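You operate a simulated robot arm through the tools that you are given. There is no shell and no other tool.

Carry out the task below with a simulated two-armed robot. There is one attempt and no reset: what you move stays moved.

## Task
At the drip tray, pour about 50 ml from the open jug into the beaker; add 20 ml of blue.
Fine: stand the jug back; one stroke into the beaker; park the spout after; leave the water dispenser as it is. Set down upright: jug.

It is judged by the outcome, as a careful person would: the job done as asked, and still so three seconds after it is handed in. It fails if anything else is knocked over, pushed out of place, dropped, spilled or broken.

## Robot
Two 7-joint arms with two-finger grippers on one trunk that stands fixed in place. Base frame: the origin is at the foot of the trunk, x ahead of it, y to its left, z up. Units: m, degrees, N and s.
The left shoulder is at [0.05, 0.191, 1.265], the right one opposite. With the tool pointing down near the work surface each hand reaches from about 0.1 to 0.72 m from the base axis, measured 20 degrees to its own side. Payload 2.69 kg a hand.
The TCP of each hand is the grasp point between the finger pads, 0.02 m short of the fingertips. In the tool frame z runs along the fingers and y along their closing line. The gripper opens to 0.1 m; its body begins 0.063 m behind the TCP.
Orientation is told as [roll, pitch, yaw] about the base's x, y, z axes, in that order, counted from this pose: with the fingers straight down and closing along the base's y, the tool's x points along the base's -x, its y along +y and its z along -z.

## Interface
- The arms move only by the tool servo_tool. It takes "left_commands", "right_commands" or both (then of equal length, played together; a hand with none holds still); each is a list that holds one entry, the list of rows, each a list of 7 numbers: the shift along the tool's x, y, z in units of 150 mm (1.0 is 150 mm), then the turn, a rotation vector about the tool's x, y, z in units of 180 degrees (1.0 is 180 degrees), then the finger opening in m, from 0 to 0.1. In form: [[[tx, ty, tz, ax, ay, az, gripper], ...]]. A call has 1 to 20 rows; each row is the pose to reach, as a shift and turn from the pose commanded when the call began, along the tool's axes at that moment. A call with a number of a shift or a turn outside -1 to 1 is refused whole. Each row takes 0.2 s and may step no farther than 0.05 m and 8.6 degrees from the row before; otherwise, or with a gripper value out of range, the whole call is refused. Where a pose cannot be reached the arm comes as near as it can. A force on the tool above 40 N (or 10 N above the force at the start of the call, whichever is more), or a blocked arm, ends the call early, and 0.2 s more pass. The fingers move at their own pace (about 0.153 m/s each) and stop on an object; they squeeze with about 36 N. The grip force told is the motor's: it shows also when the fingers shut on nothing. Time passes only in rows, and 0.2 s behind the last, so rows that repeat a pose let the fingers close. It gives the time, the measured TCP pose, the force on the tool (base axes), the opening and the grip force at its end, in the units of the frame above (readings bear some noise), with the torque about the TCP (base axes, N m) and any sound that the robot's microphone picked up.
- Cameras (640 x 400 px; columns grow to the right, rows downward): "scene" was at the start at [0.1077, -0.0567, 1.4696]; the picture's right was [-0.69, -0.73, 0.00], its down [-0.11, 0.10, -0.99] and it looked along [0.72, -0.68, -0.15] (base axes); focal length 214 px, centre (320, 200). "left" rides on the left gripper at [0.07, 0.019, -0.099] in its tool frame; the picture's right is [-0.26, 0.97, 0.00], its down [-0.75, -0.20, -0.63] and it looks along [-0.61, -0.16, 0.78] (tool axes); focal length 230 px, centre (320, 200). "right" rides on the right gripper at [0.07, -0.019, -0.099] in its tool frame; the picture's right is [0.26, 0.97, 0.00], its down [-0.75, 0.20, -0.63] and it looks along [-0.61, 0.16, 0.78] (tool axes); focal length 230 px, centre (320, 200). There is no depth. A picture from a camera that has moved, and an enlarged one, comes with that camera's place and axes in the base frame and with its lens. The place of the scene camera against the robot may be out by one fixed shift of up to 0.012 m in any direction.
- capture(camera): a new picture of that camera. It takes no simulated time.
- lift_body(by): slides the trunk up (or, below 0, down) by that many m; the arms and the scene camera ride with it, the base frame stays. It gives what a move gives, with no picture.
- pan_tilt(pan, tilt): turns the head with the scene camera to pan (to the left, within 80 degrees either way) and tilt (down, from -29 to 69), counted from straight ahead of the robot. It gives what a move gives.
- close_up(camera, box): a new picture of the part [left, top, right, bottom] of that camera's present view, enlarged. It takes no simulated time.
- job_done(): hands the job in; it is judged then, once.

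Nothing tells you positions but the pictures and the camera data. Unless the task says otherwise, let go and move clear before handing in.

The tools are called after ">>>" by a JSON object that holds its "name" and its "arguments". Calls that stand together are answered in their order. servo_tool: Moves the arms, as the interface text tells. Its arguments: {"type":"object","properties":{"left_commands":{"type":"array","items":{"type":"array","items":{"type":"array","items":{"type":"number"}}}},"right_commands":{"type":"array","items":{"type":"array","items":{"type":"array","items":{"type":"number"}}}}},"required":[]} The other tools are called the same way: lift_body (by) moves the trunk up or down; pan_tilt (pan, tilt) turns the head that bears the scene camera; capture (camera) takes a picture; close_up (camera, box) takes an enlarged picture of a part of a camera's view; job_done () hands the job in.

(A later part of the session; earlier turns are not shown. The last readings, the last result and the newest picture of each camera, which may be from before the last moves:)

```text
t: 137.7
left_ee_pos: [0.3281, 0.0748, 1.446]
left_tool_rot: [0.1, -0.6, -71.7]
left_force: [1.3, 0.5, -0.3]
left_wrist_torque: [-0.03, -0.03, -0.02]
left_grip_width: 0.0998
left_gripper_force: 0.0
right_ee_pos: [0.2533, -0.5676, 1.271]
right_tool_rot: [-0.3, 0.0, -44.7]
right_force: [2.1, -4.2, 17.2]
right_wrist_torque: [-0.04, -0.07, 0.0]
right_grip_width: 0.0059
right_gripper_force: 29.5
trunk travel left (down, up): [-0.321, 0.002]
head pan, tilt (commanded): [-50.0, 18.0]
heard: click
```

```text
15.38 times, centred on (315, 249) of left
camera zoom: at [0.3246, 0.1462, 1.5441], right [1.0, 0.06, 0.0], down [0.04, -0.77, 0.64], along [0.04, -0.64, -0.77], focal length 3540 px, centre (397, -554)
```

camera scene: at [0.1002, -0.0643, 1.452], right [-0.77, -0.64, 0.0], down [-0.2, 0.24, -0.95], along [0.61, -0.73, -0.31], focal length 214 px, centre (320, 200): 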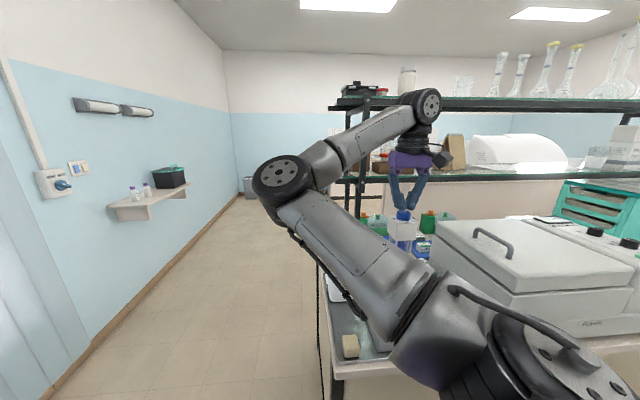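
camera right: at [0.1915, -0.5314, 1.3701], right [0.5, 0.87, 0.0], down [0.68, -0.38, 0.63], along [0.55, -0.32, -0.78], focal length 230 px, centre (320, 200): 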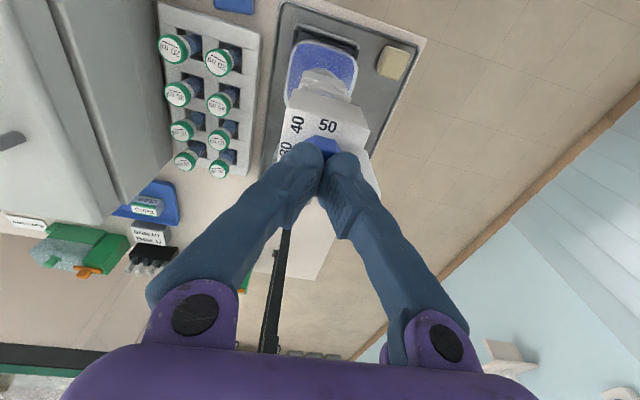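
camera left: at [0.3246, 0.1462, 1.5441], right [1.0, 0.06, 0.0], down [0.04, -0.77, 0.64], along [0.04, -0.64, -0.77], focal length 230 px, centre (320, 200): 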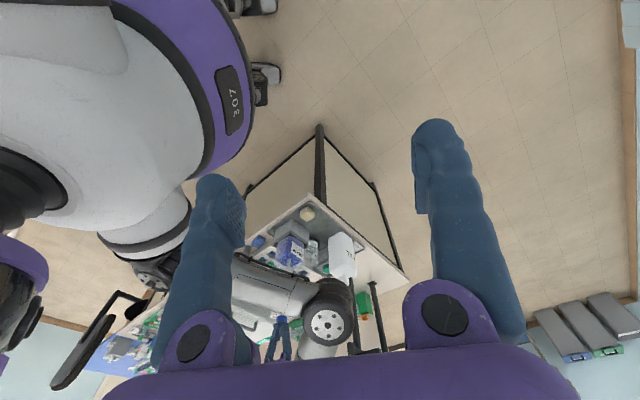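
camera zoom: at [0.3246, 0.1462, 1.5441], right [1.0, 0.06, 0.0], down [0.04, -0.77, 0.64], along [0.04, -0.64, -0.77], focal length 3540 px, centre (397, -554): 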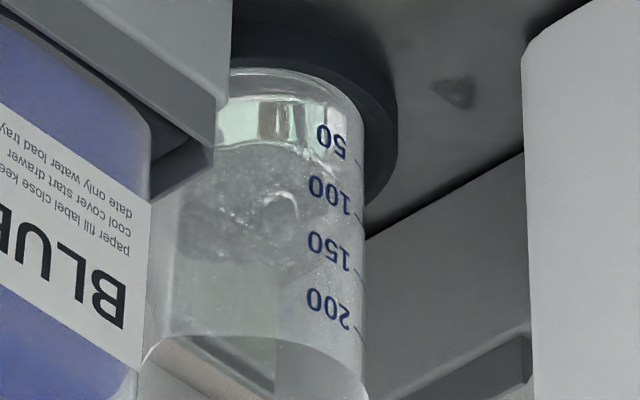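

The surface is rippling but not blue yet. I'll keep the downward stroke going a little further to make sure the plunger is fully bottomed.

>>> {"name": "servo_tool", "arguments": {"right_commands": [[[0, 0, 0.013, 0, 0, 0, 0.0], [0, 0, 0.027, 0, 0, 0, 0.0]]]}}

>>> {"name": "close_up", "arguments": {"camera": "left", "box": [303, 236, 327, 262]}}

>>> {"name": "close_up", "arguments": {"camera": "scene", "box": [370, 180, 430, 260]}}

```text
t: 138.2
left_ee_pos: [0.3305, 0.0745, 1.4458]
left_tool_rot: [0.0, -0.6, -71.7]
left_force: [0.4, -0.3, -0.4]
left_wrist_torque: [-0.01, 0.03, 0.01]
left_grip_width: 0.0997
left_gripper_force: 0.0
right_ee_pos: [0.255, -0.568, 1.2705]
right_tool_rot: [-0.5, -0.5, -44.6]
right_force: [1.1, -1.7, 24.1]
right_wrist_torque: [0.05, 0.03, -0.05]
right_grip_width: 0.0061
right_gripper_force: 29.6
trunk travel left (down, up): [-0.321, 0.002]
head pan, tilt (commanded): [-50.0, 18.0]
stopped in row 2 (right hand): the force on the tool passed its limit at 42 N (the readings are from after the stop); the commanded pose is now the measured one
```

```text
15.38 times, centred on (315, 249) of left
camera zoom: at [0.3251, 0.146, 1.5437], right [1.0, 0.06, 0.0], down [0.04, -0.77, 0.64], along [0.04, -0.64, -0.77], focal length 3540 px, centre (397, -554)
```

zoom: 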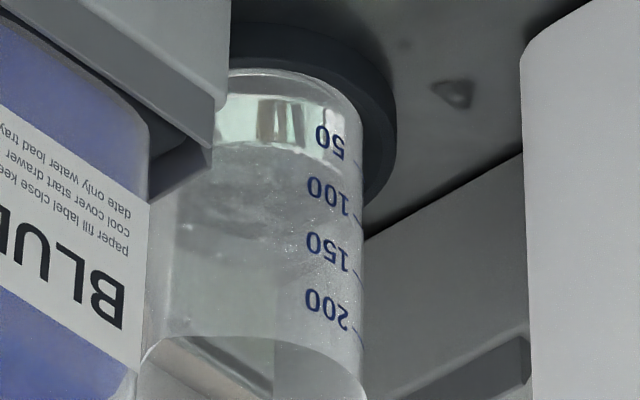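

```text
5.00 times, centred on (400, 220) of scene
camera zoom: at [0.1001, -0.0629, 1.4521], right [-0.77, -0.64, 0.0], down [-0.2, 0.24, -0.95], along [0.61, -0.73, -0.31], focal length 1072 px, centre (-80, 100)
```

zoom: 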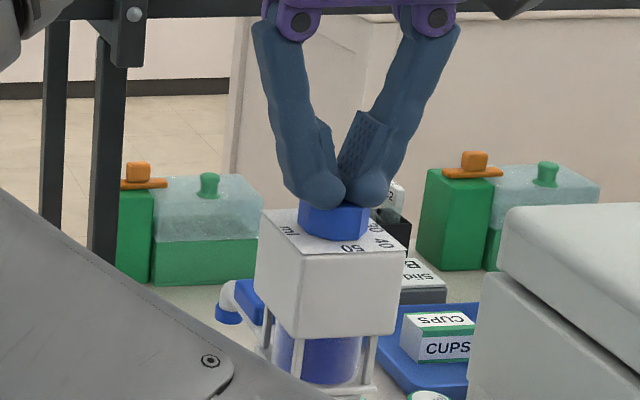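

The plunger has hit its hard stop (42 N). I'll hold a moment and look again at beaker, spout and tray.

>>> {"name": "servo_tool", "arguments": {"right_commands": [[[0, 0, 0, 0, 0, 0, 0.0], [0, 0, 0, 0, 0, 0, 0.0]]]}}

>>> {"name": "close_up", "arguments": {"camera": "left", "box": [295, 230, 335, 270]}}

>>> {"name": "close_up", "arguments": {"camera": "scene", "box": [370, 200, 430, 280]}}

```text
t: 138.8
left_ee_pos: [0.3275, 0.0753, 1.447]
left_tool_rot: [0.1, -0.6, -71.7]
left_force: [0.2, -0.1, -0.7]
left_wrist_torque: [0.0, 0.01, -0.04]
left_grip_width: 0.1002
left_gripper_force: 0.2
right_ee_pos: [0.2544, -0.5674, 1.2708]
right_tool_rot: [-0.4, -0.5, -44.6]
right_force: [2.6, -5.6, 33.0]
right_wrist_torque: [-0.02, -0.07, 0.0]
right_grip_width: 0.006
right_gripper_force: 29.6
trunk travel left (down, up): [-0.321, 0.002]
head pan, tilt (commanded): [-50.0, 18.0]
```

```text
10.00 times, centred on (315, 250) of left
camera zoom: at [0.3241, 0.1473, 1.544], right [1.0, 0.06, 0.01], down [0.04, -0.77, 0.64], along [0.04, -0.64, -0.77], focal length 2301 px, centre (370, -300)
```

zoom: 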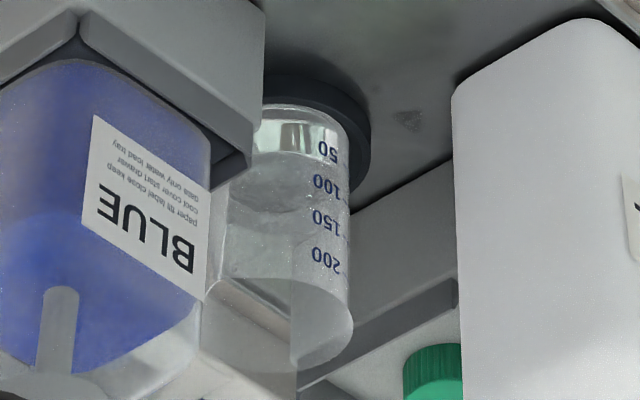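

```text
5.00 times, centred on (400, 240) of scene
camera zoom: at [0.0992, -0.0619, 1.4524], right [-0.77, -0.64, 0.0], down [-0.2, 0.23, -0.95], along [0.61, -0.73, -0.31], focal length 1072 px, centre (-80, 0)
```

zoom: 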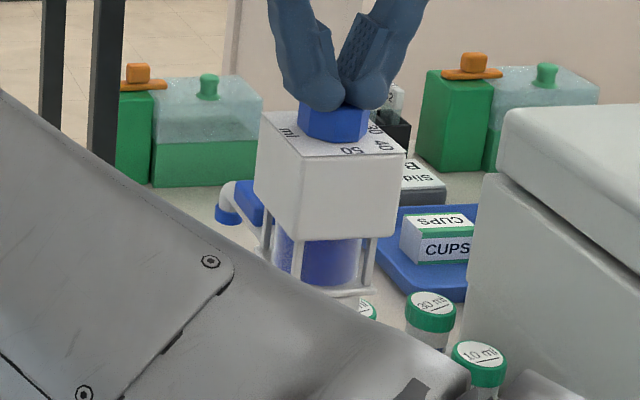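

>>> {"name": "close_up", "arguments": {"camera": "left", "box": [305, 238, 323, 256]}}

```text
16.00 times, centred on (314, 247) of left
camera zoom: at [0.3241, 0.1473, 1.544], right [1.0, 0.06, 0.01], down [0.04, -0.77, 0.64], along [0.04, -0.64, -0.77], focal length 3681 px, centre (416, -552)
```

zoom: 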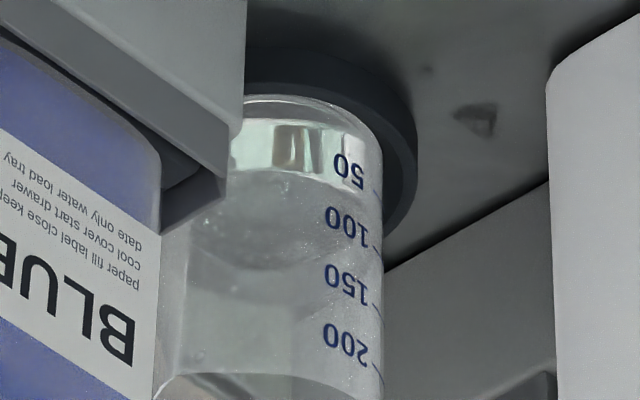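

No blue has reached the beaker and its level is unchanged. Let me check where the spout actually points and whether any blue landed elsewhere.

>>> {"name": "capture", "arguments": {"camera": "right"}}

>>> {"name": "close_up", "arguments": {"camera": "left", "box": [240, 190, 380, 330]}}

>>> {"name": "close_up", "arguments": {"camera": "scene", "box": [385, 225, 425, 255]}}

```text
taken
camera right: at [0.1912, -0.5304, 1.3693], right [0.49, 0.87, -0.01], down [0.67, -0.38, 0.63], along [0.55, -0.32, -0.77], focal length 230 px, centre (320, 200)
```

right: 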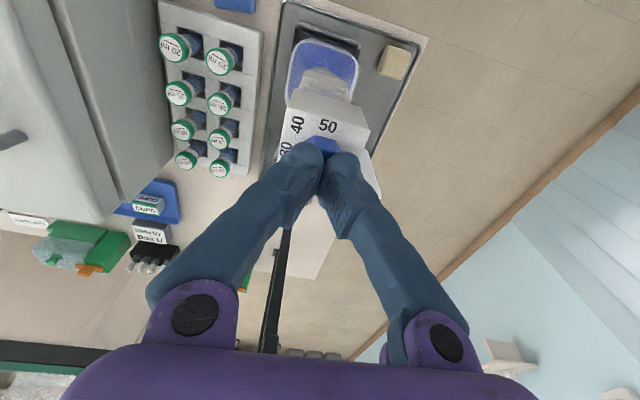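

```text
2.86 times, centred on (310, 260) of left
camera zoom: at [0.3241, 0.1473, 1.544], right [1.0, 0.06, 0.01], down [0.04, -0.77, 0.64], along [0.04, -0.64, -0.77], focal length 657 px, centre (349, 29)
```

zoom: 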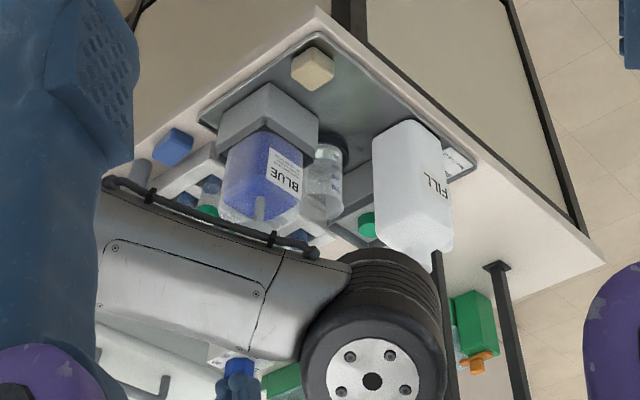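

```text
13.33 times, centred on (405, 240) of scene
camera zoom: at [0.0992, -0.0619, 1.4524], right [-0.77, -0.64, 0.0], down [-0.2, 0.23, -0.95], along [0.61, -0.73, -0.31], focal length 2860 px, centre (-813, -333)
```

zoom: 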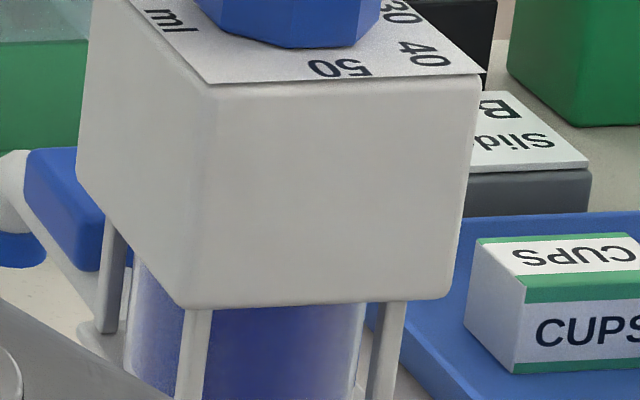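

The evidence is ambiguous, so I won't press again. I'll release upward gently and look at how the pump head behaves and at the beaker from above.

>>> {"name": "servo_tool", "arguments": {"right_commands": [[[0, 0, -0.03, 0, 0, 0, 0.0], [0, 0, -0.06, 0, 0, 0, 0.0], [0, 0, -0.09, 0, 0, 0, 0.0], [0, 0, -0.12, 0, 0, 0, 0.0]]]}}

>>> {"name": "close_up", "arguments": {"camera": "scene", "box": [370, 180, 430, 280]}}

>>> {"name": "close_up", "arguments": {"camera": "left", "box": [303, 236, 327, 262]}}

```text
t: 139.8
left_ee_pos: [0.3296, 0.0722, 1.4464]
left_tool_rot: [0.0, -0.5, -71.7]
left_force: [0.6, -0.2, -0.3]
left_wrist_torque: [0.01, -0.02, -0.02]
left_grip_width: 0.1001
left_gripper_force: 0.1
right_ee_pos: [0.2536, -0.5686, 1.2861]
right_tool_rot: [-0.3, -0.2, -44.7]
right_force: [1.8, 0.0, 3.1]
right_wrist_torque: [0.04, -0.01, 0.01]
right_grip_width: 0.006
right_gripper_force: 29.7
trunk travel left (down, up): [-0.321, 0.002]
head pan, tilt (commanded): [-50.0, 18.0]
```

```text
4.00 times, centred on (400, 230) of scene
camera zoom: at [0.1003, -0.0641, 1.452], right [-0.77, -0.64, 0.0], down [-0.2, 0.24, -0.95], along [0.61, -0.73, -0.31], focal length 858 px, centre (0, 80)
```

zoom: 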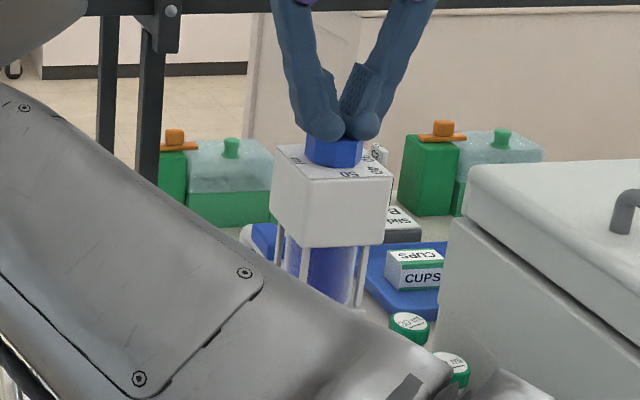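

```text
15.38 times, centred on (315, 249) of left
camera zoom: at [0.3253, 0.1449, 1.5438], right [1.0, 0.06, 0.0], down [0.04, -0.77, 0.64], along [0.04, -0.64, -0.77], focal length 3540 px, centre (397, -554)
```

zoom: 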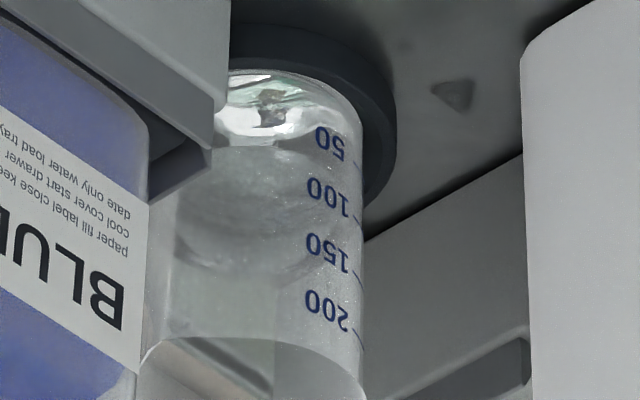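

The head is spring-loaded and follows the fingers back up. I'll rise clear and inspect from above.

>>> {"name": "servo_tool", "arguments": {"right_commands": [[[0, 0, -0.1, 0, 0, 0, 0.0], [0, 0, -0.25, 0, 0, 0, 0.0], [0, 0, -0.4, 0, 0, 0, 0.0], [0, 0, -0.5, 0, 0, 0, 0.0], [0, 0, -0.5, 0, 0, 0, 0.0]]]}}

>>> {"name": "capture", "arguments": {"camera": "right"}}

>>> {"name": "close_up", "arguments": {"camera": "right", "box": [260, 20, 420, 200]}}

>>> {"name": "close_up", "arguments": {"camera": "scene", "box": [350, 180, 450, 300]}}

```text
t: 141.1
left_ee_pos: [0.3294, 0.0721, 1.4467]
left_tool_rot: [0.0, -0.5, -71.8]
left_force: [0.2, -0.7, 0.3]
left_wrist_torque: [-0.01, -0.03, 0.02]
left_grip_width: 0.1001
left_gripper_force: 0.0
right_ee_pos: [0.2543, -0.5696, 1.3609]
right_tool_rot: [-0.3, -0.2, -44.6]
right_force: [-0.7, 0.1, 0.1]
right_wrist_torque: [0.03, 0.0, -0.01]
right_grip_width: 0.0
right_gripper_force: 29.6
trunk travel left (down, up): [-0.321, 0.002]
head pan, tilt (commanded): [-50.0, 18.0]
```

```text
taken
camera right: at [0.1919, -0.5324, 1.4602], right [0.5, 0.87, -0.01], down [0.68, -0.38, 0.63], along [0.55, -0.32, -0.78], focal length 230 px, centre (320, 200)
```

right: 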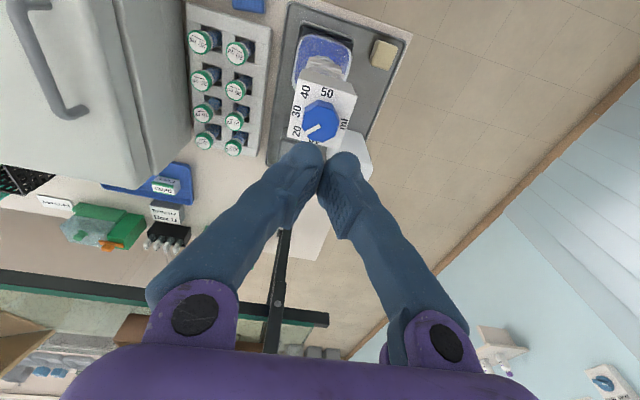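

```text
2.22 times, centred on (340, 110) of right
camera zoom: at [0.1919, -0.5324, 1.4602], right [0.5, 0.87, -0.01], down [0.68, -0.38, 0.63], along [0.55, -0.32, -0.78], focal length 511 px, centre (276, 400)
```

zoom: 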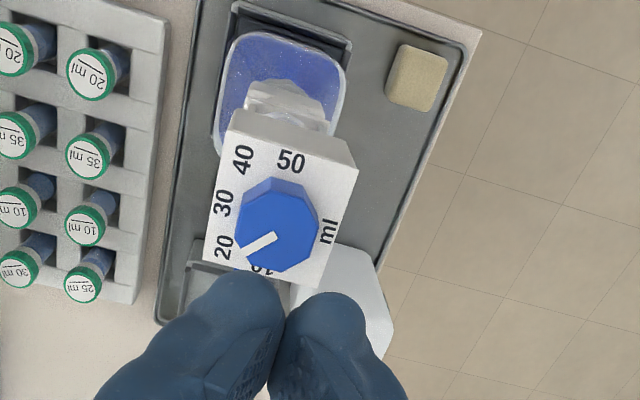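

```text
3.33 times, centred on (400, 240) of scene
camera zoom: at [0.1005, -0.0648, 1.4519], right [-0.77, -0.64, 0.0], down [-0.2, 0.24, -0.95], along [0.61, -0.73, -0.31], focal length 715 px, centre (53, 67)
```

zoom: 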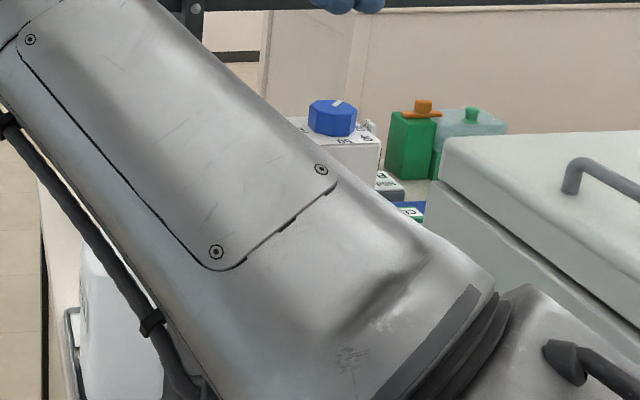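

>>> {"name": "servo_tool", "arguments": {"right_commands": [[[-0.03, 0.137, -0.03, 0, 0, 0, 0.0], [-0.06, 0.275, -0.06, 0, 0, 0, 0.0], [-0.09, 0.412, -0.09, 0, 0, 0, 0.0], [-0.12, 0.55, -0.12, 0, 0, 0, 0.0], [-0.147, 0.69, -0.147, 0, 0, 0, 0.0], [-0.174, 0.825, -0.147, 0, 0, 0, 0.0], [-0.174, 0.825, -0.147, 0, 0, 0, 0.0]]]}}

>>> {"name": "capture", "arguments": {"camera": "right"}}

>>> {"name": "close_up", "arguments": {"camera": "right", "box": [180, 40, 340, 200]}}

>>> {"name": "close_up", "arguments": {"camera": "right", "box": [210, 55, 290, 125]}}

```text
t: 142.7
left_ee_pos: [0.329, 0.0705, 1.4471]
left_tool_rot: [0.1, -0.6, -71.7]
left_force: [0.0, -0.3, 0.0]
left_wrist_torque: [0.01, -0.02, 0.0]
left_grip_width: 0.1001
left_gripper_force: 0.1
right_ee_pos: [0.3617, -0.4987, 1.3824]
right_tool_rot: [-0.3, -0.2, -44.6]
right_force: [0.1, -0.3, 0.1]
right_wrist_torque: [0.04, 0.02, -0.02]
right_grip_width: 0.0
right_gripper_force: 29.7
trunk travel left (down, up): [-0.321, 0.002]
head pan, tilt (commanded): [-50.0, 18.0]
```

```text
taken
camera right: at [0.2983, -0.4616, 1.4825], right [0.5, 0.87, -0.01], down [0.68, -0.38, 0.63], along [0.55, -0.32, -0.78], focal length 230 px, centre (320, 200)
```

right: 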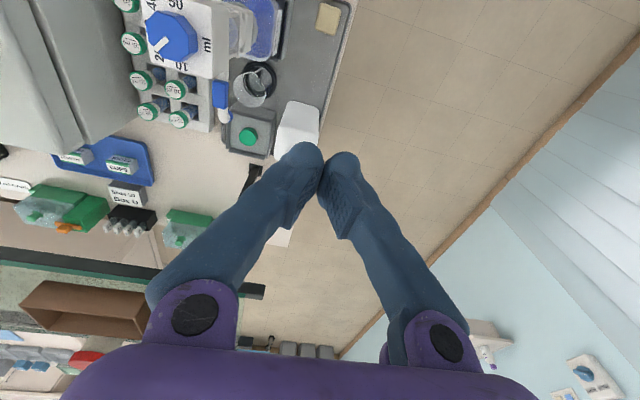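

```text
2.50 times, centred on (260, 120) of right
camera zoom: at [0.2983, -0.4616, 1.4825], right [0.5, 0.87, -0.01], down [0.68, -0.38, 0.63], along [0.55, -0.32, -0.78], focal length 575 px, centre (470, 400)
```

zoom: 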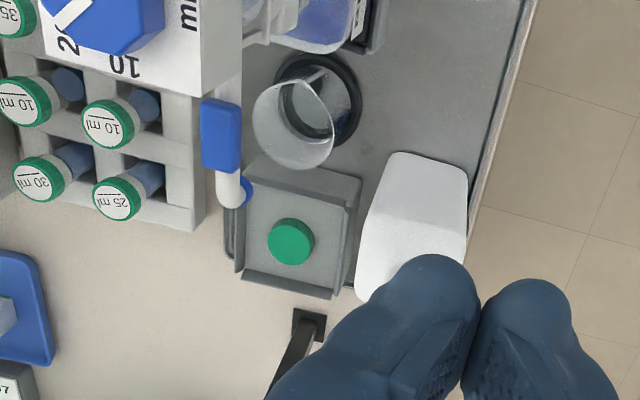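

```text
5.71 times, centred on (250, 90) of right
camera zoom: at [0.2983, -0.4616, 1.4825], right [0.5, 0.87, -0.01], down [0.68, -0.38, 0.63], along [0.55, -0.32, -0.78], focal length 1315 px, centre (720, 829)
```

zoom: 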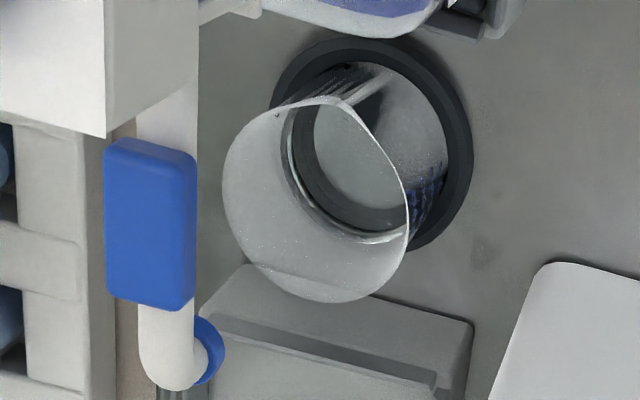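

The spout tip is right over the beaker (7 mm off-centre), but the water still looks clear. I'll take the same kind of low side view as before to read the level precisely before deciding anything.

>>> {"name": "servo_tool", "arguments": {"right_commands": [[[0.014, 0.124, 0.1, 0, 0, 0, 0.0], [0.028, 0.248, 0.25, 0, 0, 0, 0.0], [0.041, 0.371, 0.45, 0, 0, 0, 0.0], [0.055, 0.495, 0.65, 0, 0, 0, 0.0], [0.055, 0.495, 0.85, 0, 0, 0, 0.0], [0.055, 0.495, 0.95, 0, 0, 0, 0.0]]]}}

>>> {"name": "servo_tool", "arguments": {"right_commands": [[[0, 0, 0.2, 0, 0, 0, 0.0], [0, 0, 0.4, 0, 0, 0, 0.0], [0, 0, 0.6, 0, 0, 0, 0.0], [0, 0, 0.8, 0, 0, 0, 0.0], [0, 0, 0.8, 0, 0, 0, 0.0]]]}}

>>> {"name": "capture", "arguments": {"camera": "right"}}

>>> {"name": "close_up", "arguments": {"camera": "right", "box": [60, 80, 220, 200]}}

```text
t: 144.1
left_ee_pos: [0.3301, 0.0728, 1.4467]
left_tool_rot: [0.1, -0.5, -71.7]
left_force: [-1.0, -0.1, 0.9]
left_wrist_torque: [0.02, 0.03, 0.0]
left_grip_width: 0.0998
left_gripper_force: 0.1
right_ee_pos: [0.4067, -0.4399, 1.2404]
right_tool_rot: [-0.3, -0.2, -44.6]
right_force: [-0.1, -0.8, -0.2]
right_wrist_torque: [-0.02, 0.01, -0.06]
right_grip_width: 0.0
right_gripper_force: 29.5
trunk travel left (down, up): [-0.321, 0.002]
head pan, tilt (commanded): [-50.0, 18.0]
```

```text
t: 145.2
left_ee_pos: [0.3284, 0.0718, 1.4465]
left_tool_rot: [0.1, -0.5, -71.7]
left_force: [0.1, -0.1, 0.1]
left_wrist_torque: [-0.04, -0.02, -0.01]
left_grip_width: 0.1
left_gripper_force: 0.1
right_ee_pos: [0.4028, -0.4416, 1.1186]
right_tool_rot: [-0.2, -0.2, -44.7]
right_force: [-0.1, 0.1, -0.1]
right_wrist_torque: [0.04, -0.01, -0.01]
right_grip_width: 0.0
right_gripper_force: 29.8
trunk travel left (down, up): [-0.321, 0.002]
head pan, tilt (commanded): [-50.0, 18.0]
```

```text
taken
camera right: at [0.3412, -0.4052, 1.2173], right [0.5, 0.87, -0.01], down [0.68, -0.38, 0.63], along [0.55, -0.32, -0.78], focal length 230 px, centre (320, 200)
```

right: 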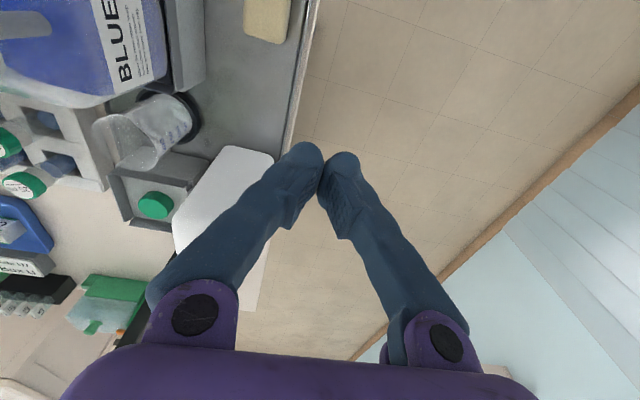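

```text
3.33 times, centred on (140, 140) of right
camera zoom: at [0.3412, -0.4052, 1.2173], right [0.5, 0.87, -0.01], down [0.68, -0.38, 0.63], along [0.55, -0.32, -0.78], focal length 767 px, centre (920, 400)
```

zoom: 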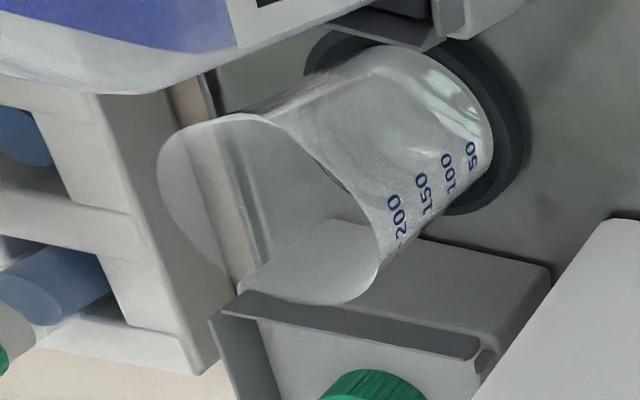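

>>> {"name": "close_up", "arguments": {"camera": "right", "box": [140, 85, 200, 140]}}

>>> {"name": "close_up", "arguments": {"camera": "right", "box": [165, 95, 195, 125]}}

```text
7.27 times, centred on (170, 112) of right
camera zoom: at [0.3412, -0.4052, 1.2173], right [0.5, 0.87, -0.01], down [0.68, -0.38, 0.63], along [0.55, -0.32, -0.78], focal length 1673 px, centre (1411, 836)
```

zoom: 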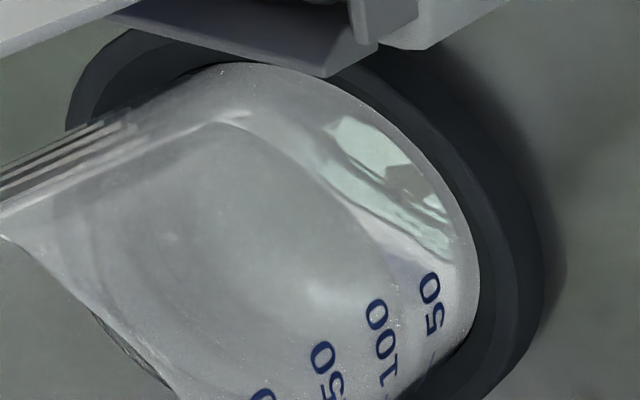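

```text
13.33 times, centred on (180, 110) of right
camera zoom: at [0.3412, -0.4052, 1.2173], right [0.5, 0.87, -0.01], down [0.68, -0.38, 0.63], along [0.55, -0.32, -0.78], focal length 3068 px, centre (2187, 1400)
```

zoom: 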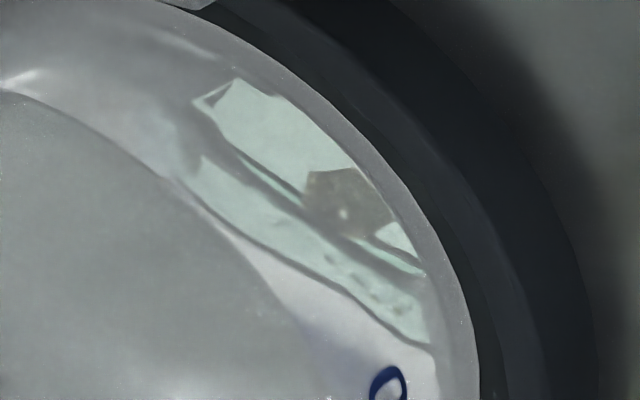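

Reading this view the same way as before, the waterline has moved from the "50" label to roughly 20 ml above it – which would mean the stroke did deliver 20 ml. To be certain, I'll replicate the exact earlier side view.

>>> {"name": "servo_tool", "arguments": {"right_commands": [[[-0.038, -0.003, 0.064, 0.0071, -0.0347, 0.0205, 0.0], [-0.076, -0.007, 0.128, 0.0141, -0.0694, 0.041, 0.0], [-0.115, -0.01, 0.192, 0.0212, -0.1041, 0.0615, 0.0], [-0.153, -0.013, 0.256, 0.0283, -0.1388, 0.082, 0.0], [-0.191, -0.017, 0.32, 0.0353, -0.1735, 0.1025, 0.0], [-0.229, -0.02, 0.384, 0.0424, -0.2082, 0.123, 0.0], [-0.229, -0.02, 0.384, 0.0424, -0.2082, 0.123, 0.0]]]}}

>>> {"name": "capture", "arguments": {"camera": "right"}}

>>> {"name": "close_up", "arguments": {"camera": "right", "box": [150, 20, 240, 110]}}

>>> {"name": "close_up", "arguments": {"camera": "right", "box": [192, 38, 222, 66]}}

```text
t: 146.8
left_ee_pos: [0.3303, 0.0724, 1.4468]
left_tool_rot: [0.1, -0.6, -71.7]
left_force: [0.1, 0.1, 0.2]
left_wrist_torque: [0.0, 0.0, 0.04]
left_grip_width: 0.0999
left_gripper_force: 0.1
right_ee_pos: [0.4053, -0.5091, 1.0835]
right_tool_rot: [-0.4, -38.4, -67.3]
right_force: [0.2, 0.5, 0.6]
right_wrist_torque: [-0.01, 0.01, 0.02]
right_grip_width: 0.0001
right_gripper_force: 30.0
right hand out of reach, approached as far as the arm can: row 5, 6, 7
trunk travel left (down, up): [-0.321, 0.002]
head pan, tilt (commanded): [-50.0, 18.0]
```

```text
taken
camera right: at [0.3445, -0.409, 1.1179], right [0.82, 0.56, -0.17], down [0.27, -0.1, 0.96], along [0.51, -0.83, -0.23], focal length 230 px, centre (320, 200)
```

right: 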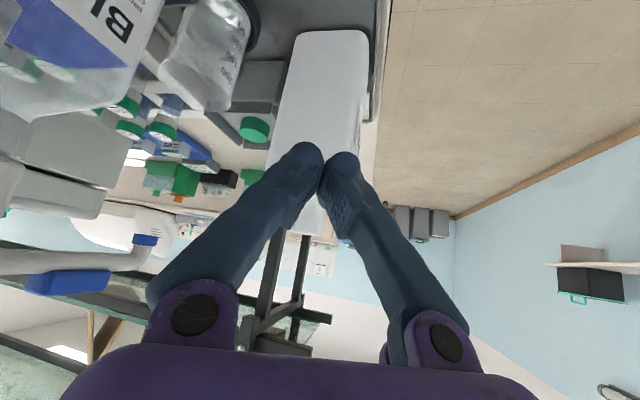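

```text
4.44 times, centred on (195, 65) of right
camera zoom: at [0.3445, -0.409, 1.1179], right [0.82, 0.56, -0.17], down [0.27, -0.1, 0.96], along [0.51, -0.83, -0.23], focal length 1022 px, centre (876, 800)
```

zoom: 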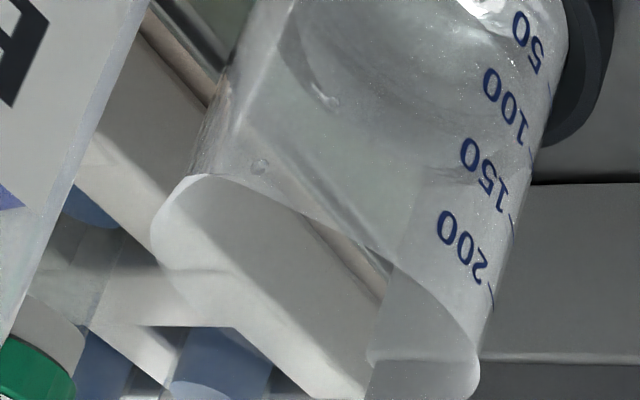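

```text
14.29 times, centred on (207, 52) of right
camera zoom: at [0.3445, -0.409, 1.1179], right [0.82, 0.56, -0.17], down [0.27, -0.1, 0.96], along [0.51, -0.83, -0.23], focal length 3287 px, centre (1934, 2314)
```

zoom: 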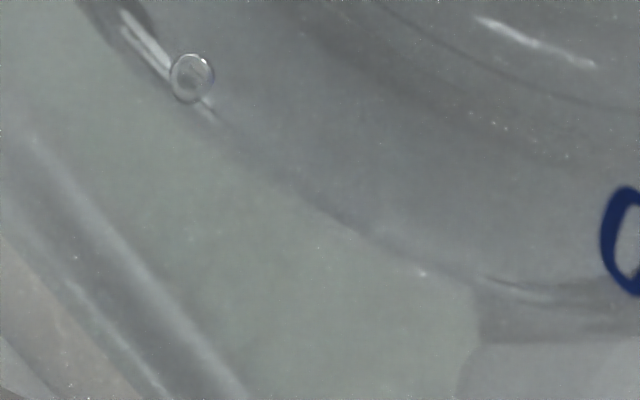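

>>> {"name": "close_up", "arguments": {"camera": "right", "box": [170, 0, 260, 70]}}

>>> {"name": "close_up", "arguments": {"camera": "right", "box": [215, 0, 260, 40]}}

```text
5.71 times, centred on (215, 35) of right
camera zoom: at [0.3445, -0.409, 1.1179], right [0.82, 0.56, -0.17], down [0.27, -0.1, 0.96], along [0.51, -0.83, -0.23], focal length 1315 px, centre (920, 1143)
```

zoom: 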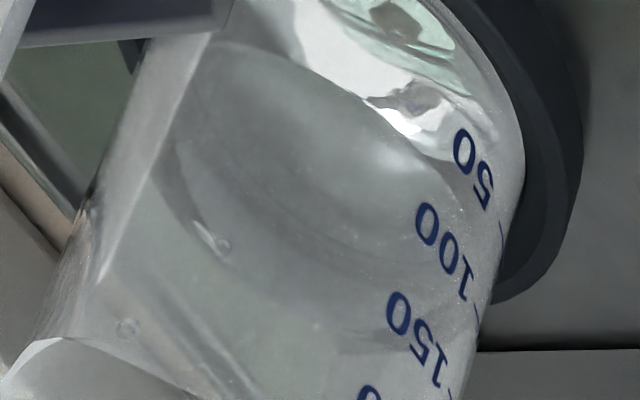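

```text
10.00 times, centred on (238, 20) of right
camera zoom: at [0.3445, -0.409, 1.1179], right [0.82, 0.56, -0.17], down [0.27, -0.1, 0.96], along [0.51, -0.83, -0.23], focal length 2301 px, centre (1145, 2000)
```

zoom: 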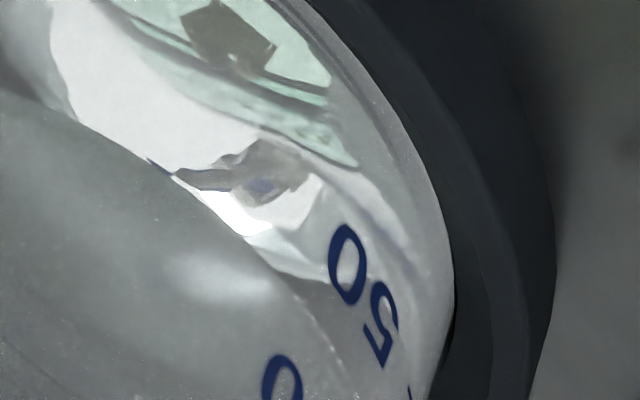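

The waterline has clearly risen from the "50" label to about 70–75, so the single stroke did deliver its 20 ml into the beaker (the spot of liquid just isn't strongly tinted in the picture). No second press. Next: park the spout. First raise the hand and bring the tool vertical.

>>> {"name": "servo_tool", "arguments": {"right_commands": [[[-0.026, 0.004, -0.164, 0, 0.0356, 0, 0.0], [-0.052, 0.008, -0.328, 0, 0.0711, 0, 0.0], [-0.078, 0.012, -0.491, 0, 0.1067, 0, 0.0], [-0.103, 0.016, -0.655, 0, 0.1422, 0, 0.0], [-0.129, 0.02, -0.819, 0, 0.1778, 0, 0.0], [-0.155, 0.024, -0.983, 0, 0.2133, 0, 0.0], [-0.155, 0.024, -0.983, 0, 0.2133, 0, 0.0]]]}}

>>> {"name": "capture", "arguments": {"camera": "right"}}

>>> {"name": "close_up", "arguments": {"camera": "right", "box": [120, 0, 320, 150]}}

```text
t: 148.4
left_ee_pos: [0.3301, 0.0716, 1.4464]
left_tool_rot: [0.1, -0.5, -71.7]
left_force: [1.3, -0.2, 0.8]
left_wrist_torque: [0.02, -0.01, -0.03]
left_grip_width: 0.1002
left_gripper_force: 0.1
right_ee_pos: [0.3817, -0.4384, 1.2129]
right_tool_rot: [-0.2, 0.1, -67.5]
right_force: [-0.7, -0.2, 0.2]
right_wrist_torque: [0.04, 0.01, 0.02]
right_grip_width: 0.0
right_gripper_force: 29.4
trunk travel left (down, up): [-0.321, 0.002]
head pan, tilt (commanded): [-50.0, 18.0]
```

```text
taken
camera right: at [0.3381, -0.3816, 1.3115], right [0.8, 0.61, 0.0], down [0.47, -0.62, 0.63], along [0.38, -0.5, -0.78], focal length 230 px, centre (320, 200)
```

right: 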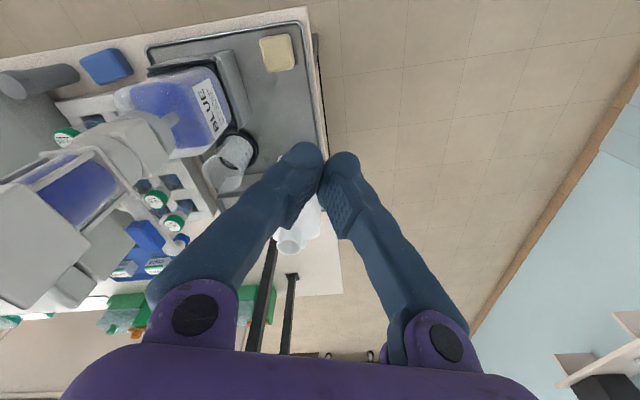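

```text
2.67 times, centred on (220, 75) of right
camera zoom: at [0.3381, -0.3816, 1.3115], right [0.8, 0.61, 0.0], down [0.47, -0.62, 0.63], along [0.38, -0.5, -0.78], focal length 614 px, centre (587, 533)
```

zoom: 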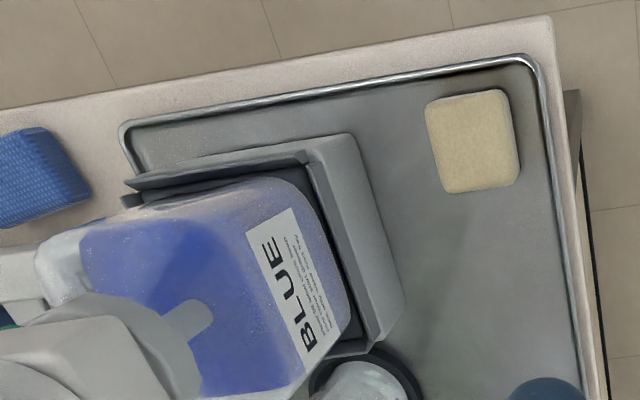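

Everything stands as before. Now raise and turn the hand to yaw 0 for the parking push.

>>> {"name": "servo_tool", "arguments": {"right_commands": [[[0.0, 0.0, -0.2, 0, 0, 0.0, 0.0], [0.0, 0.0, -0.45, 0, 0, -0.045, 0.0], [-0.05, -0.04, -0.7, 0, 0, -0.09, 0.0], [-0.1, -0.08, -0.9, 0, 0, -0.135, 0.0], [-0.16, -0.11, -0.98, 0, 0, -0.18, 0.0], [-0.22, -0.15, -0.98, 0, 0, -0.225, 0.0], [-0.28, -0.19, -0.98, 0, 0, -0.27, 0.0], [-0.33, -0.215, -0.98, 0, 0, -0.315, 0.0], [-0.35, -0.229, -0.98, 0, 0, -0.36, 0.0], [-0.35, -0.229, -0.98, 0, 0, -0.375, 0.0]]]}}

>>> {"name": "capture", "arguments": {"camera": "right"}}

>>> {"name": "capture", "arguments": {"camera": "scene"}}

```text
t: 150.7
left_ee_pos: [0.3299, 0.0715, 1.4473]
left_tool_rot: [0.0, -0.6, -71.7]
left_force: [-0.1, 1.1, 0.6]
left_wrist_torque: [0.01, -0.02, 0.02]
left_grip_width: 0.0998
left_gripper_force: 0.1
right_ee_pos: [0.3707, -0.5027, 1.3613]
right_tool_rot: [-0.1, 0.1, 0.0]
right_force: [-0.6, -0.3, -0.5]
right_wrist_torque: [-0.03, 0.0, 0.02]
right_grip_width: 0.0
right_gripper_force: 29.7
trunk travel left (down, up): [-0.321, 0.002]
head pan, tilt (commanded): [-50.0, 18.0]
```

```text
taken
camera right: at [0.3016, -0.5204, 1.4598], right [-0.26, 0.97, 0.0], down [0.75, 0.2, 0.63], along [0.61, 0.16, -0.78], focal length 230 px, centre (320, 200)
```

right: 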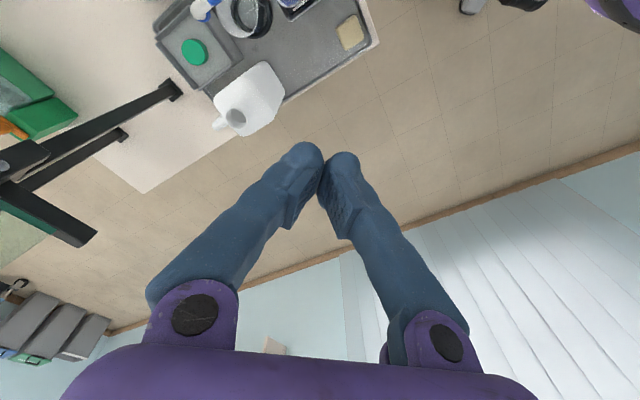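

```text
taken
camera scene: at [0.1004, -0.0645, 1.452], right [-0.77, -0.64, 0.0], down [-0.2, 0.24, -0.95], along [0.61, -0.73, -0.31], focal length 214 px, centre (320, 200)
```

scene: 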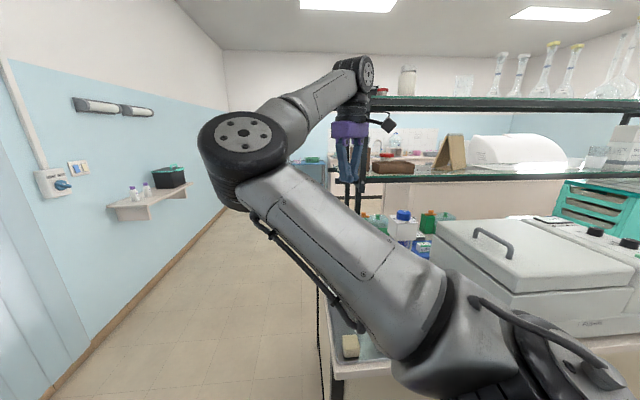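

Now move over behind the beaker side, leaning the hand outward (+x) 30°, still high.

>>> {"name": "servo_tool", "arguments": {"right_commands": [[[0.01, -0.16, 0, 0, 0.0278, 0, 0.0], [0.02, -0.33, 0, 0, 0.0556, 0, 0.0], [0.03, -0.5, 0, 0, 0.0833, 0, 0.0], [0.045, -0.66, 0, 0, 0.1111, 0, 0.0], [0.055, -0.82, 0, 0, 0.1389, 0, 0.0], [0.067, -0.987, 0, 0, 0.1667, 0, 0.0], [0.067, -0.987, 0, 0, 0.1667, 0, 0.0]]]}}

>>> {"name": "capture", "arguments": {"camera": "right"}}

>>> {"name": "capture", "arguments": {"camera": "scene"}}

```text
t: 152.2
left_ee_pos: [0.3319, 0.0724, 1.4444]
left_tool_rot: [0.0, -0.6, -71.6]
left_force: [0.1, 0.8, 0.0]
left_wrist_torque: [0.0, 0.08, -0.01]
left_grip_width: 0.1
left_gripper_force: 0.1
right_ee_pos: [0.3597, -0.6418, 1.3618]
right_tool_rot: [-0.2, 30.0, -0.3]
right_force: [0.3, 0.0, 0.0]
right_wrist_torque: [0.01, 0.02, 0.0]
right_grip_width: 0.0
right_gripper_force: 29.5
right hand out of reach, approached as far as the arm can: row 6, 7
trunk travel left (down, up): [-0.321, 0.002]
head pan, tilt (commanded): [-50.0, 18.0]
```

```text
taken
camera right: at [0.3482, -0.6593, 1.4826], right [-0.22, 0.97, 0.13], down [0.97, 0.2, 0.17], along [0.14, 0.16, -0.98], focal length 230 px, centre (320, 200)
```

right: 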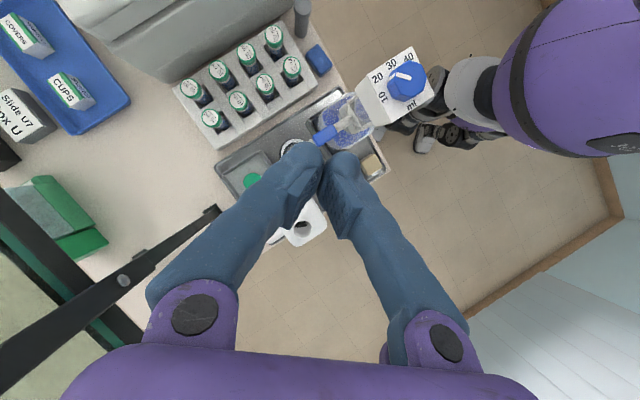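

```text
taken
camera scene: at [0.1023, -0.0633, 1.4519], right [-0.77, -0.64, 0.0], down [-0.2, 0.24, -0.95], along [0.61, -0.73, -0.31], focal length 214 px, centre (320, 200)
```

scene: 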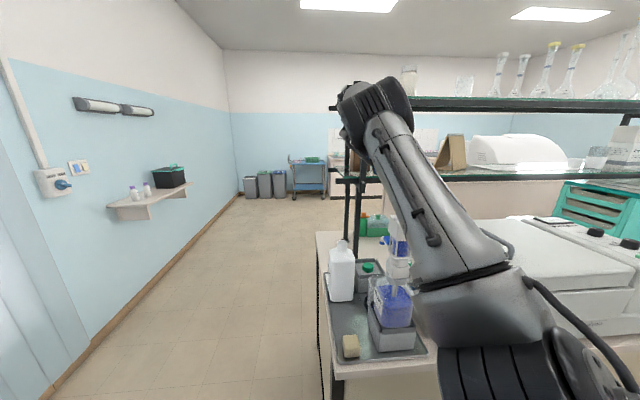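

Good overhead view. Let me zoom in to see spout, beaker and surroundings from above.

>>> {"name": "close_up", "arguments": {"camera": "right", "box": [270, 40, 440, 180]}}

>>> {"name": "close_up", "arguments": {"camera": "right", "box": [265, 120, 335, 180]}}

```text
2.86 times, centred on (355, 110) of right
camera zoom: at [0.3482, -0.6593, 1.4826], right [-0.22, 0.97, 0.13], down [0.97, 0.2, 0.17], along [0.14, 0.16, -0.98], focal length 657 px, centre (220, 457)
```

zoom: 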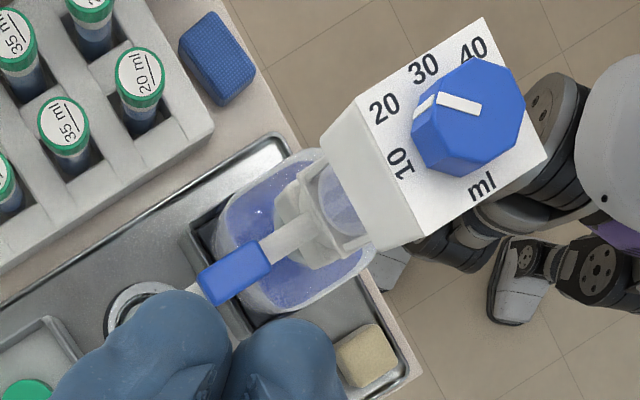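

```text
6.67 times, centred on (300, 150) of right
camera zoom: at [0.3482, -0.6593, 1.4826], right [-0.22, 0.97, 0.13], down [0.97, 0.2, 0.17], along [0.14, 0.16, -0.98], focal length 1534 px, centre (453, 533)
```

zoom: 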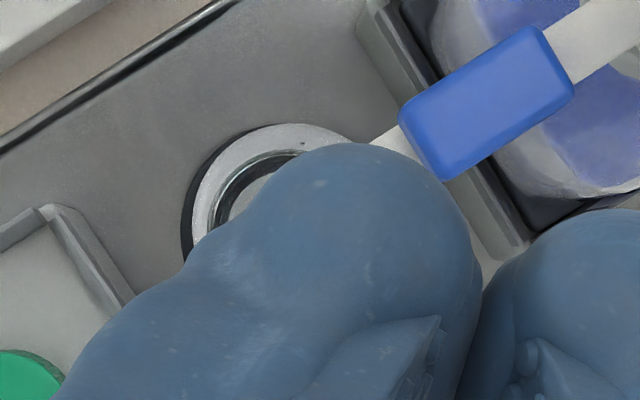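

Next, shift to the right-hand side of the spout and lower partway (still above it).

>>> {"name": "servo_tool", "arguments": {"right_commands": [[[0.0, -0.05, 0.15, 0, 0, 0, 0.0], [0.08, -0.1, 0.3, 0, 0, 0, 0.0], [0.16, -0.15, 0.42, 0, 0, 0, 0.0], [0.243, -0.187, 0.525, 0, 0, 0, 0.0], [0.243, -0.187, 0.525, 0, 0, 0, 0.0]]]}}

>>> {"name": "capture", "arguments": {"camera": "right"}}

```text
t: 153.4
left_ee_pos: [0.33, 0.072, 1.4456]
left_tool_rot: [0.0, -0.4, -71.7]
left_force: [0.3, -0.2, -0.2]
left_wrist_torque: [0.01, 0.02, 0.01]
left_grip_width: 0.0998
left_gripper_force: 0.0
right_ee_pos: [0.2879, -0.6697, 1.31]
right_tool_rot: [0.0, 30.2, -0.1]
right_force: [-0.3, -0.1, -0.1]
right_wrist_torque: [-0.01, 0.0, 0.0]
right_grip_width: 0.0
right_gripper_force: 29.6
trunk travel left (down, up): [-0.321, 0.002]
head pan, tilt (commanded): [-50.0, 18.0]
```

```text
taken
camera right: at [0.2764, -0.6879, 1.431], right [-0.22, 0.97, 0.13], down [0.97, 0.2, 0.17], along [0.14, 0.16, -0.98], focal length 230 px, centre (320, 200)
```

right: 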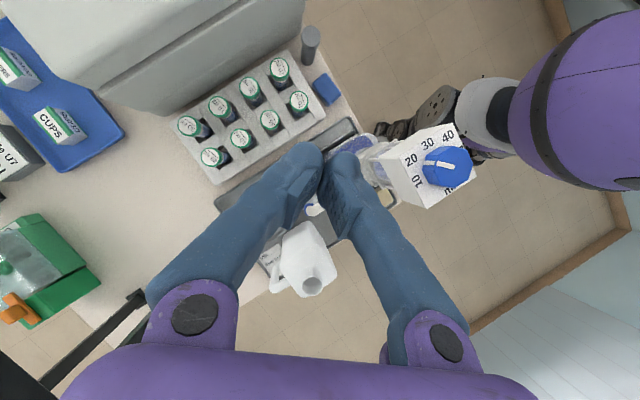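

Fingers are ~5 cm to the right of the spout tube. Descending beside it to tube height in steps, watching force.

>>> {"name": "servo_tool", "arguments": {"right_commands": [[[-0.1, 0.015, 0.175, 0, 0, 0, 0.0], [-0.21, 0.03, 0.365, 0, 0, 0, 0.0], [-0.32, 0.034, 0.56, 0, 0, 0, 0.0], [-0.4, 0.034, 0.69, 0, 0, 0, 0.0], [-0.4, 0.034, 0.69, 0, 0, 0, 0.0]]]}}

>>> {"name": "capture", "arguments": {"camera": "right"}}

>>> {"name": "close_up", "arguments": {"camera": "right", "box": [250, 90, 450, 240]}}

```text
t: 154.7
left_ee_pos: [0.3297, 0.0732, 1.4465]
left_tool_rot: [0.1, -0.5, -71.7]
left_force: [-0.1, 0.0, 0.2]
left_wrist_torque: [0.01, 0.02, -0.01]
left_grip_width: 0.0999
left_gripper_force: 0.0
right_ee_pos: [0.2873, -0.6663, 1.19]
right_tool_rot: [0.0, 30.2, -0.2]
right_force: [0.5, 0.5, -0.2]
right_wrist_torque: [0.05, 0.08, 0.0]
right_grip_width: 0.0
right_gripper_force: 29.7
trunk travel left (down, up): [-0.321, 0.002]
head pan, tilt (commanded): [-50.0, 18.0]
```

```text
taken
camera right: at [0.2763, -0.6845, 1.3106], right [-0.22, 0.97, 0.13], down [0.97, 0.2, 0.17], along [0.14, 0.16, -0.98], focal length 230 px, centre (320, 200)
```

right: 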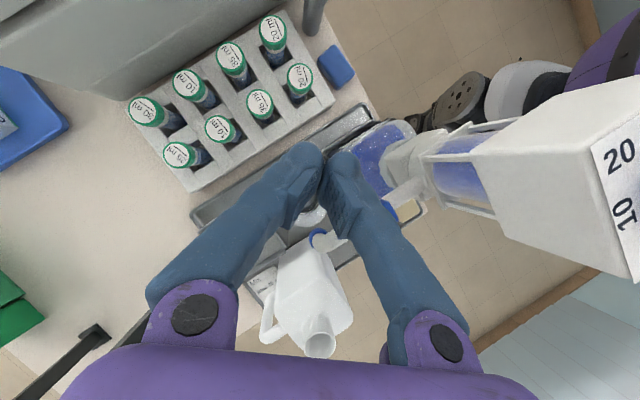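

```text
2.67 times, centred on (350, 165) of right
camera zoom: at [0.2763, -0.6845, 1.3106], right [-0.22, 0.97, 0.13], down [0.97, 0.2, 0.17], along [0.14, 0.16, -0.98], focal length 614 px, centre (240, 293)
```

zoom: 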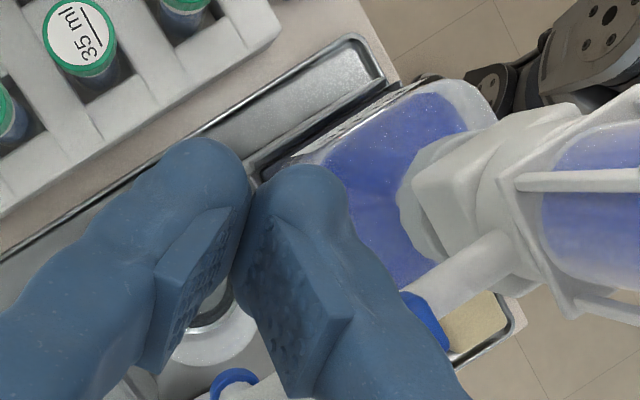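

Pushing from this side would let the slanted finger ride over the handle, so a better way is to straddle the tube with open fingers and carry it round. I'll rise, open, and centre over the tube.

>>> {"name": "servo_tool", "arguments": {"right_commands": [[[0.1, 0, -0.173, 0, 0, 0, 0.0], [0.2, 0, -0.347, 0, 0, 0, 0.0], [0.3, 0, -0.52, 0, 0, 0, 0.03], [0.22, 0.07, -0.56, 0, 0, 0, 0.06], [0.15, 0.13, -0.6, 0, 0, 0, 0.08], [0.081, 0.2, -0.646, 0, 0, 0, 0.08], [0.081, 0.2, -0.646, 0, 0, 0, 0.08]]]}}

>>> {"name": "capture", "arguments": {"camera": "right"}}

>>> {"name": "close_up", "arguments": {"camera": "right", "box": [220, 60, 440, 220]}}

```text
t: 156.2
left_ee_pos: [0.329, 0.0722, 1.4453]
left_tool_rot: [0.1, -0.5, -71.7]
left_force: [-0.2, -0.5, -0.4]
left_wrist_torque: [-0.01, -0.01, 0.01]
left_grip_width: 0.1002
left_gripper_force: 0.0
right_ee_pos: [0.3256, -0.6356, 1.2794]
right_tool_rot: [0.0, 30.2, -0.1]
right_force: [0.4, 0.5, 0.1]
right_wrist_torque: [-0.05, 0.0, -0.02]
right_grip_width: 0.0797
right_gripper_force: 0.1
trunk travel left (down, up): [-0.321, 0.002]
head pan, tilt (commanded): [-50.0, 18.0]
```

```text
taken
camera right: at [0.315, -0.6539, 1.4007], right [-0.22, 0.97, 0.13], down [0.97, 0.2, 0.17], along [0.14, 0.16, -0.98], focal length 230 px, centre (320, 200)
```

right: 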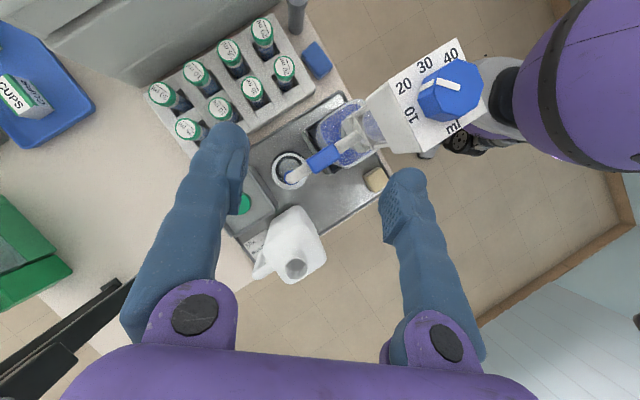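

```text
2.50 times, centred on (330, 140) of right
camera zoom: at [0.315, -0.6539, 1.4007], right [-0.22, 0.97, 0.13], down [0.97, 0.2, 0.17], along [0.14, 0.16, -0.98], focal length 575 px, centre (295, 350)
```

zoom: 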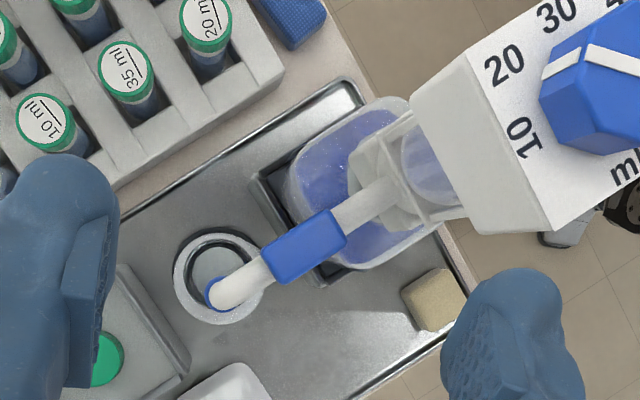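

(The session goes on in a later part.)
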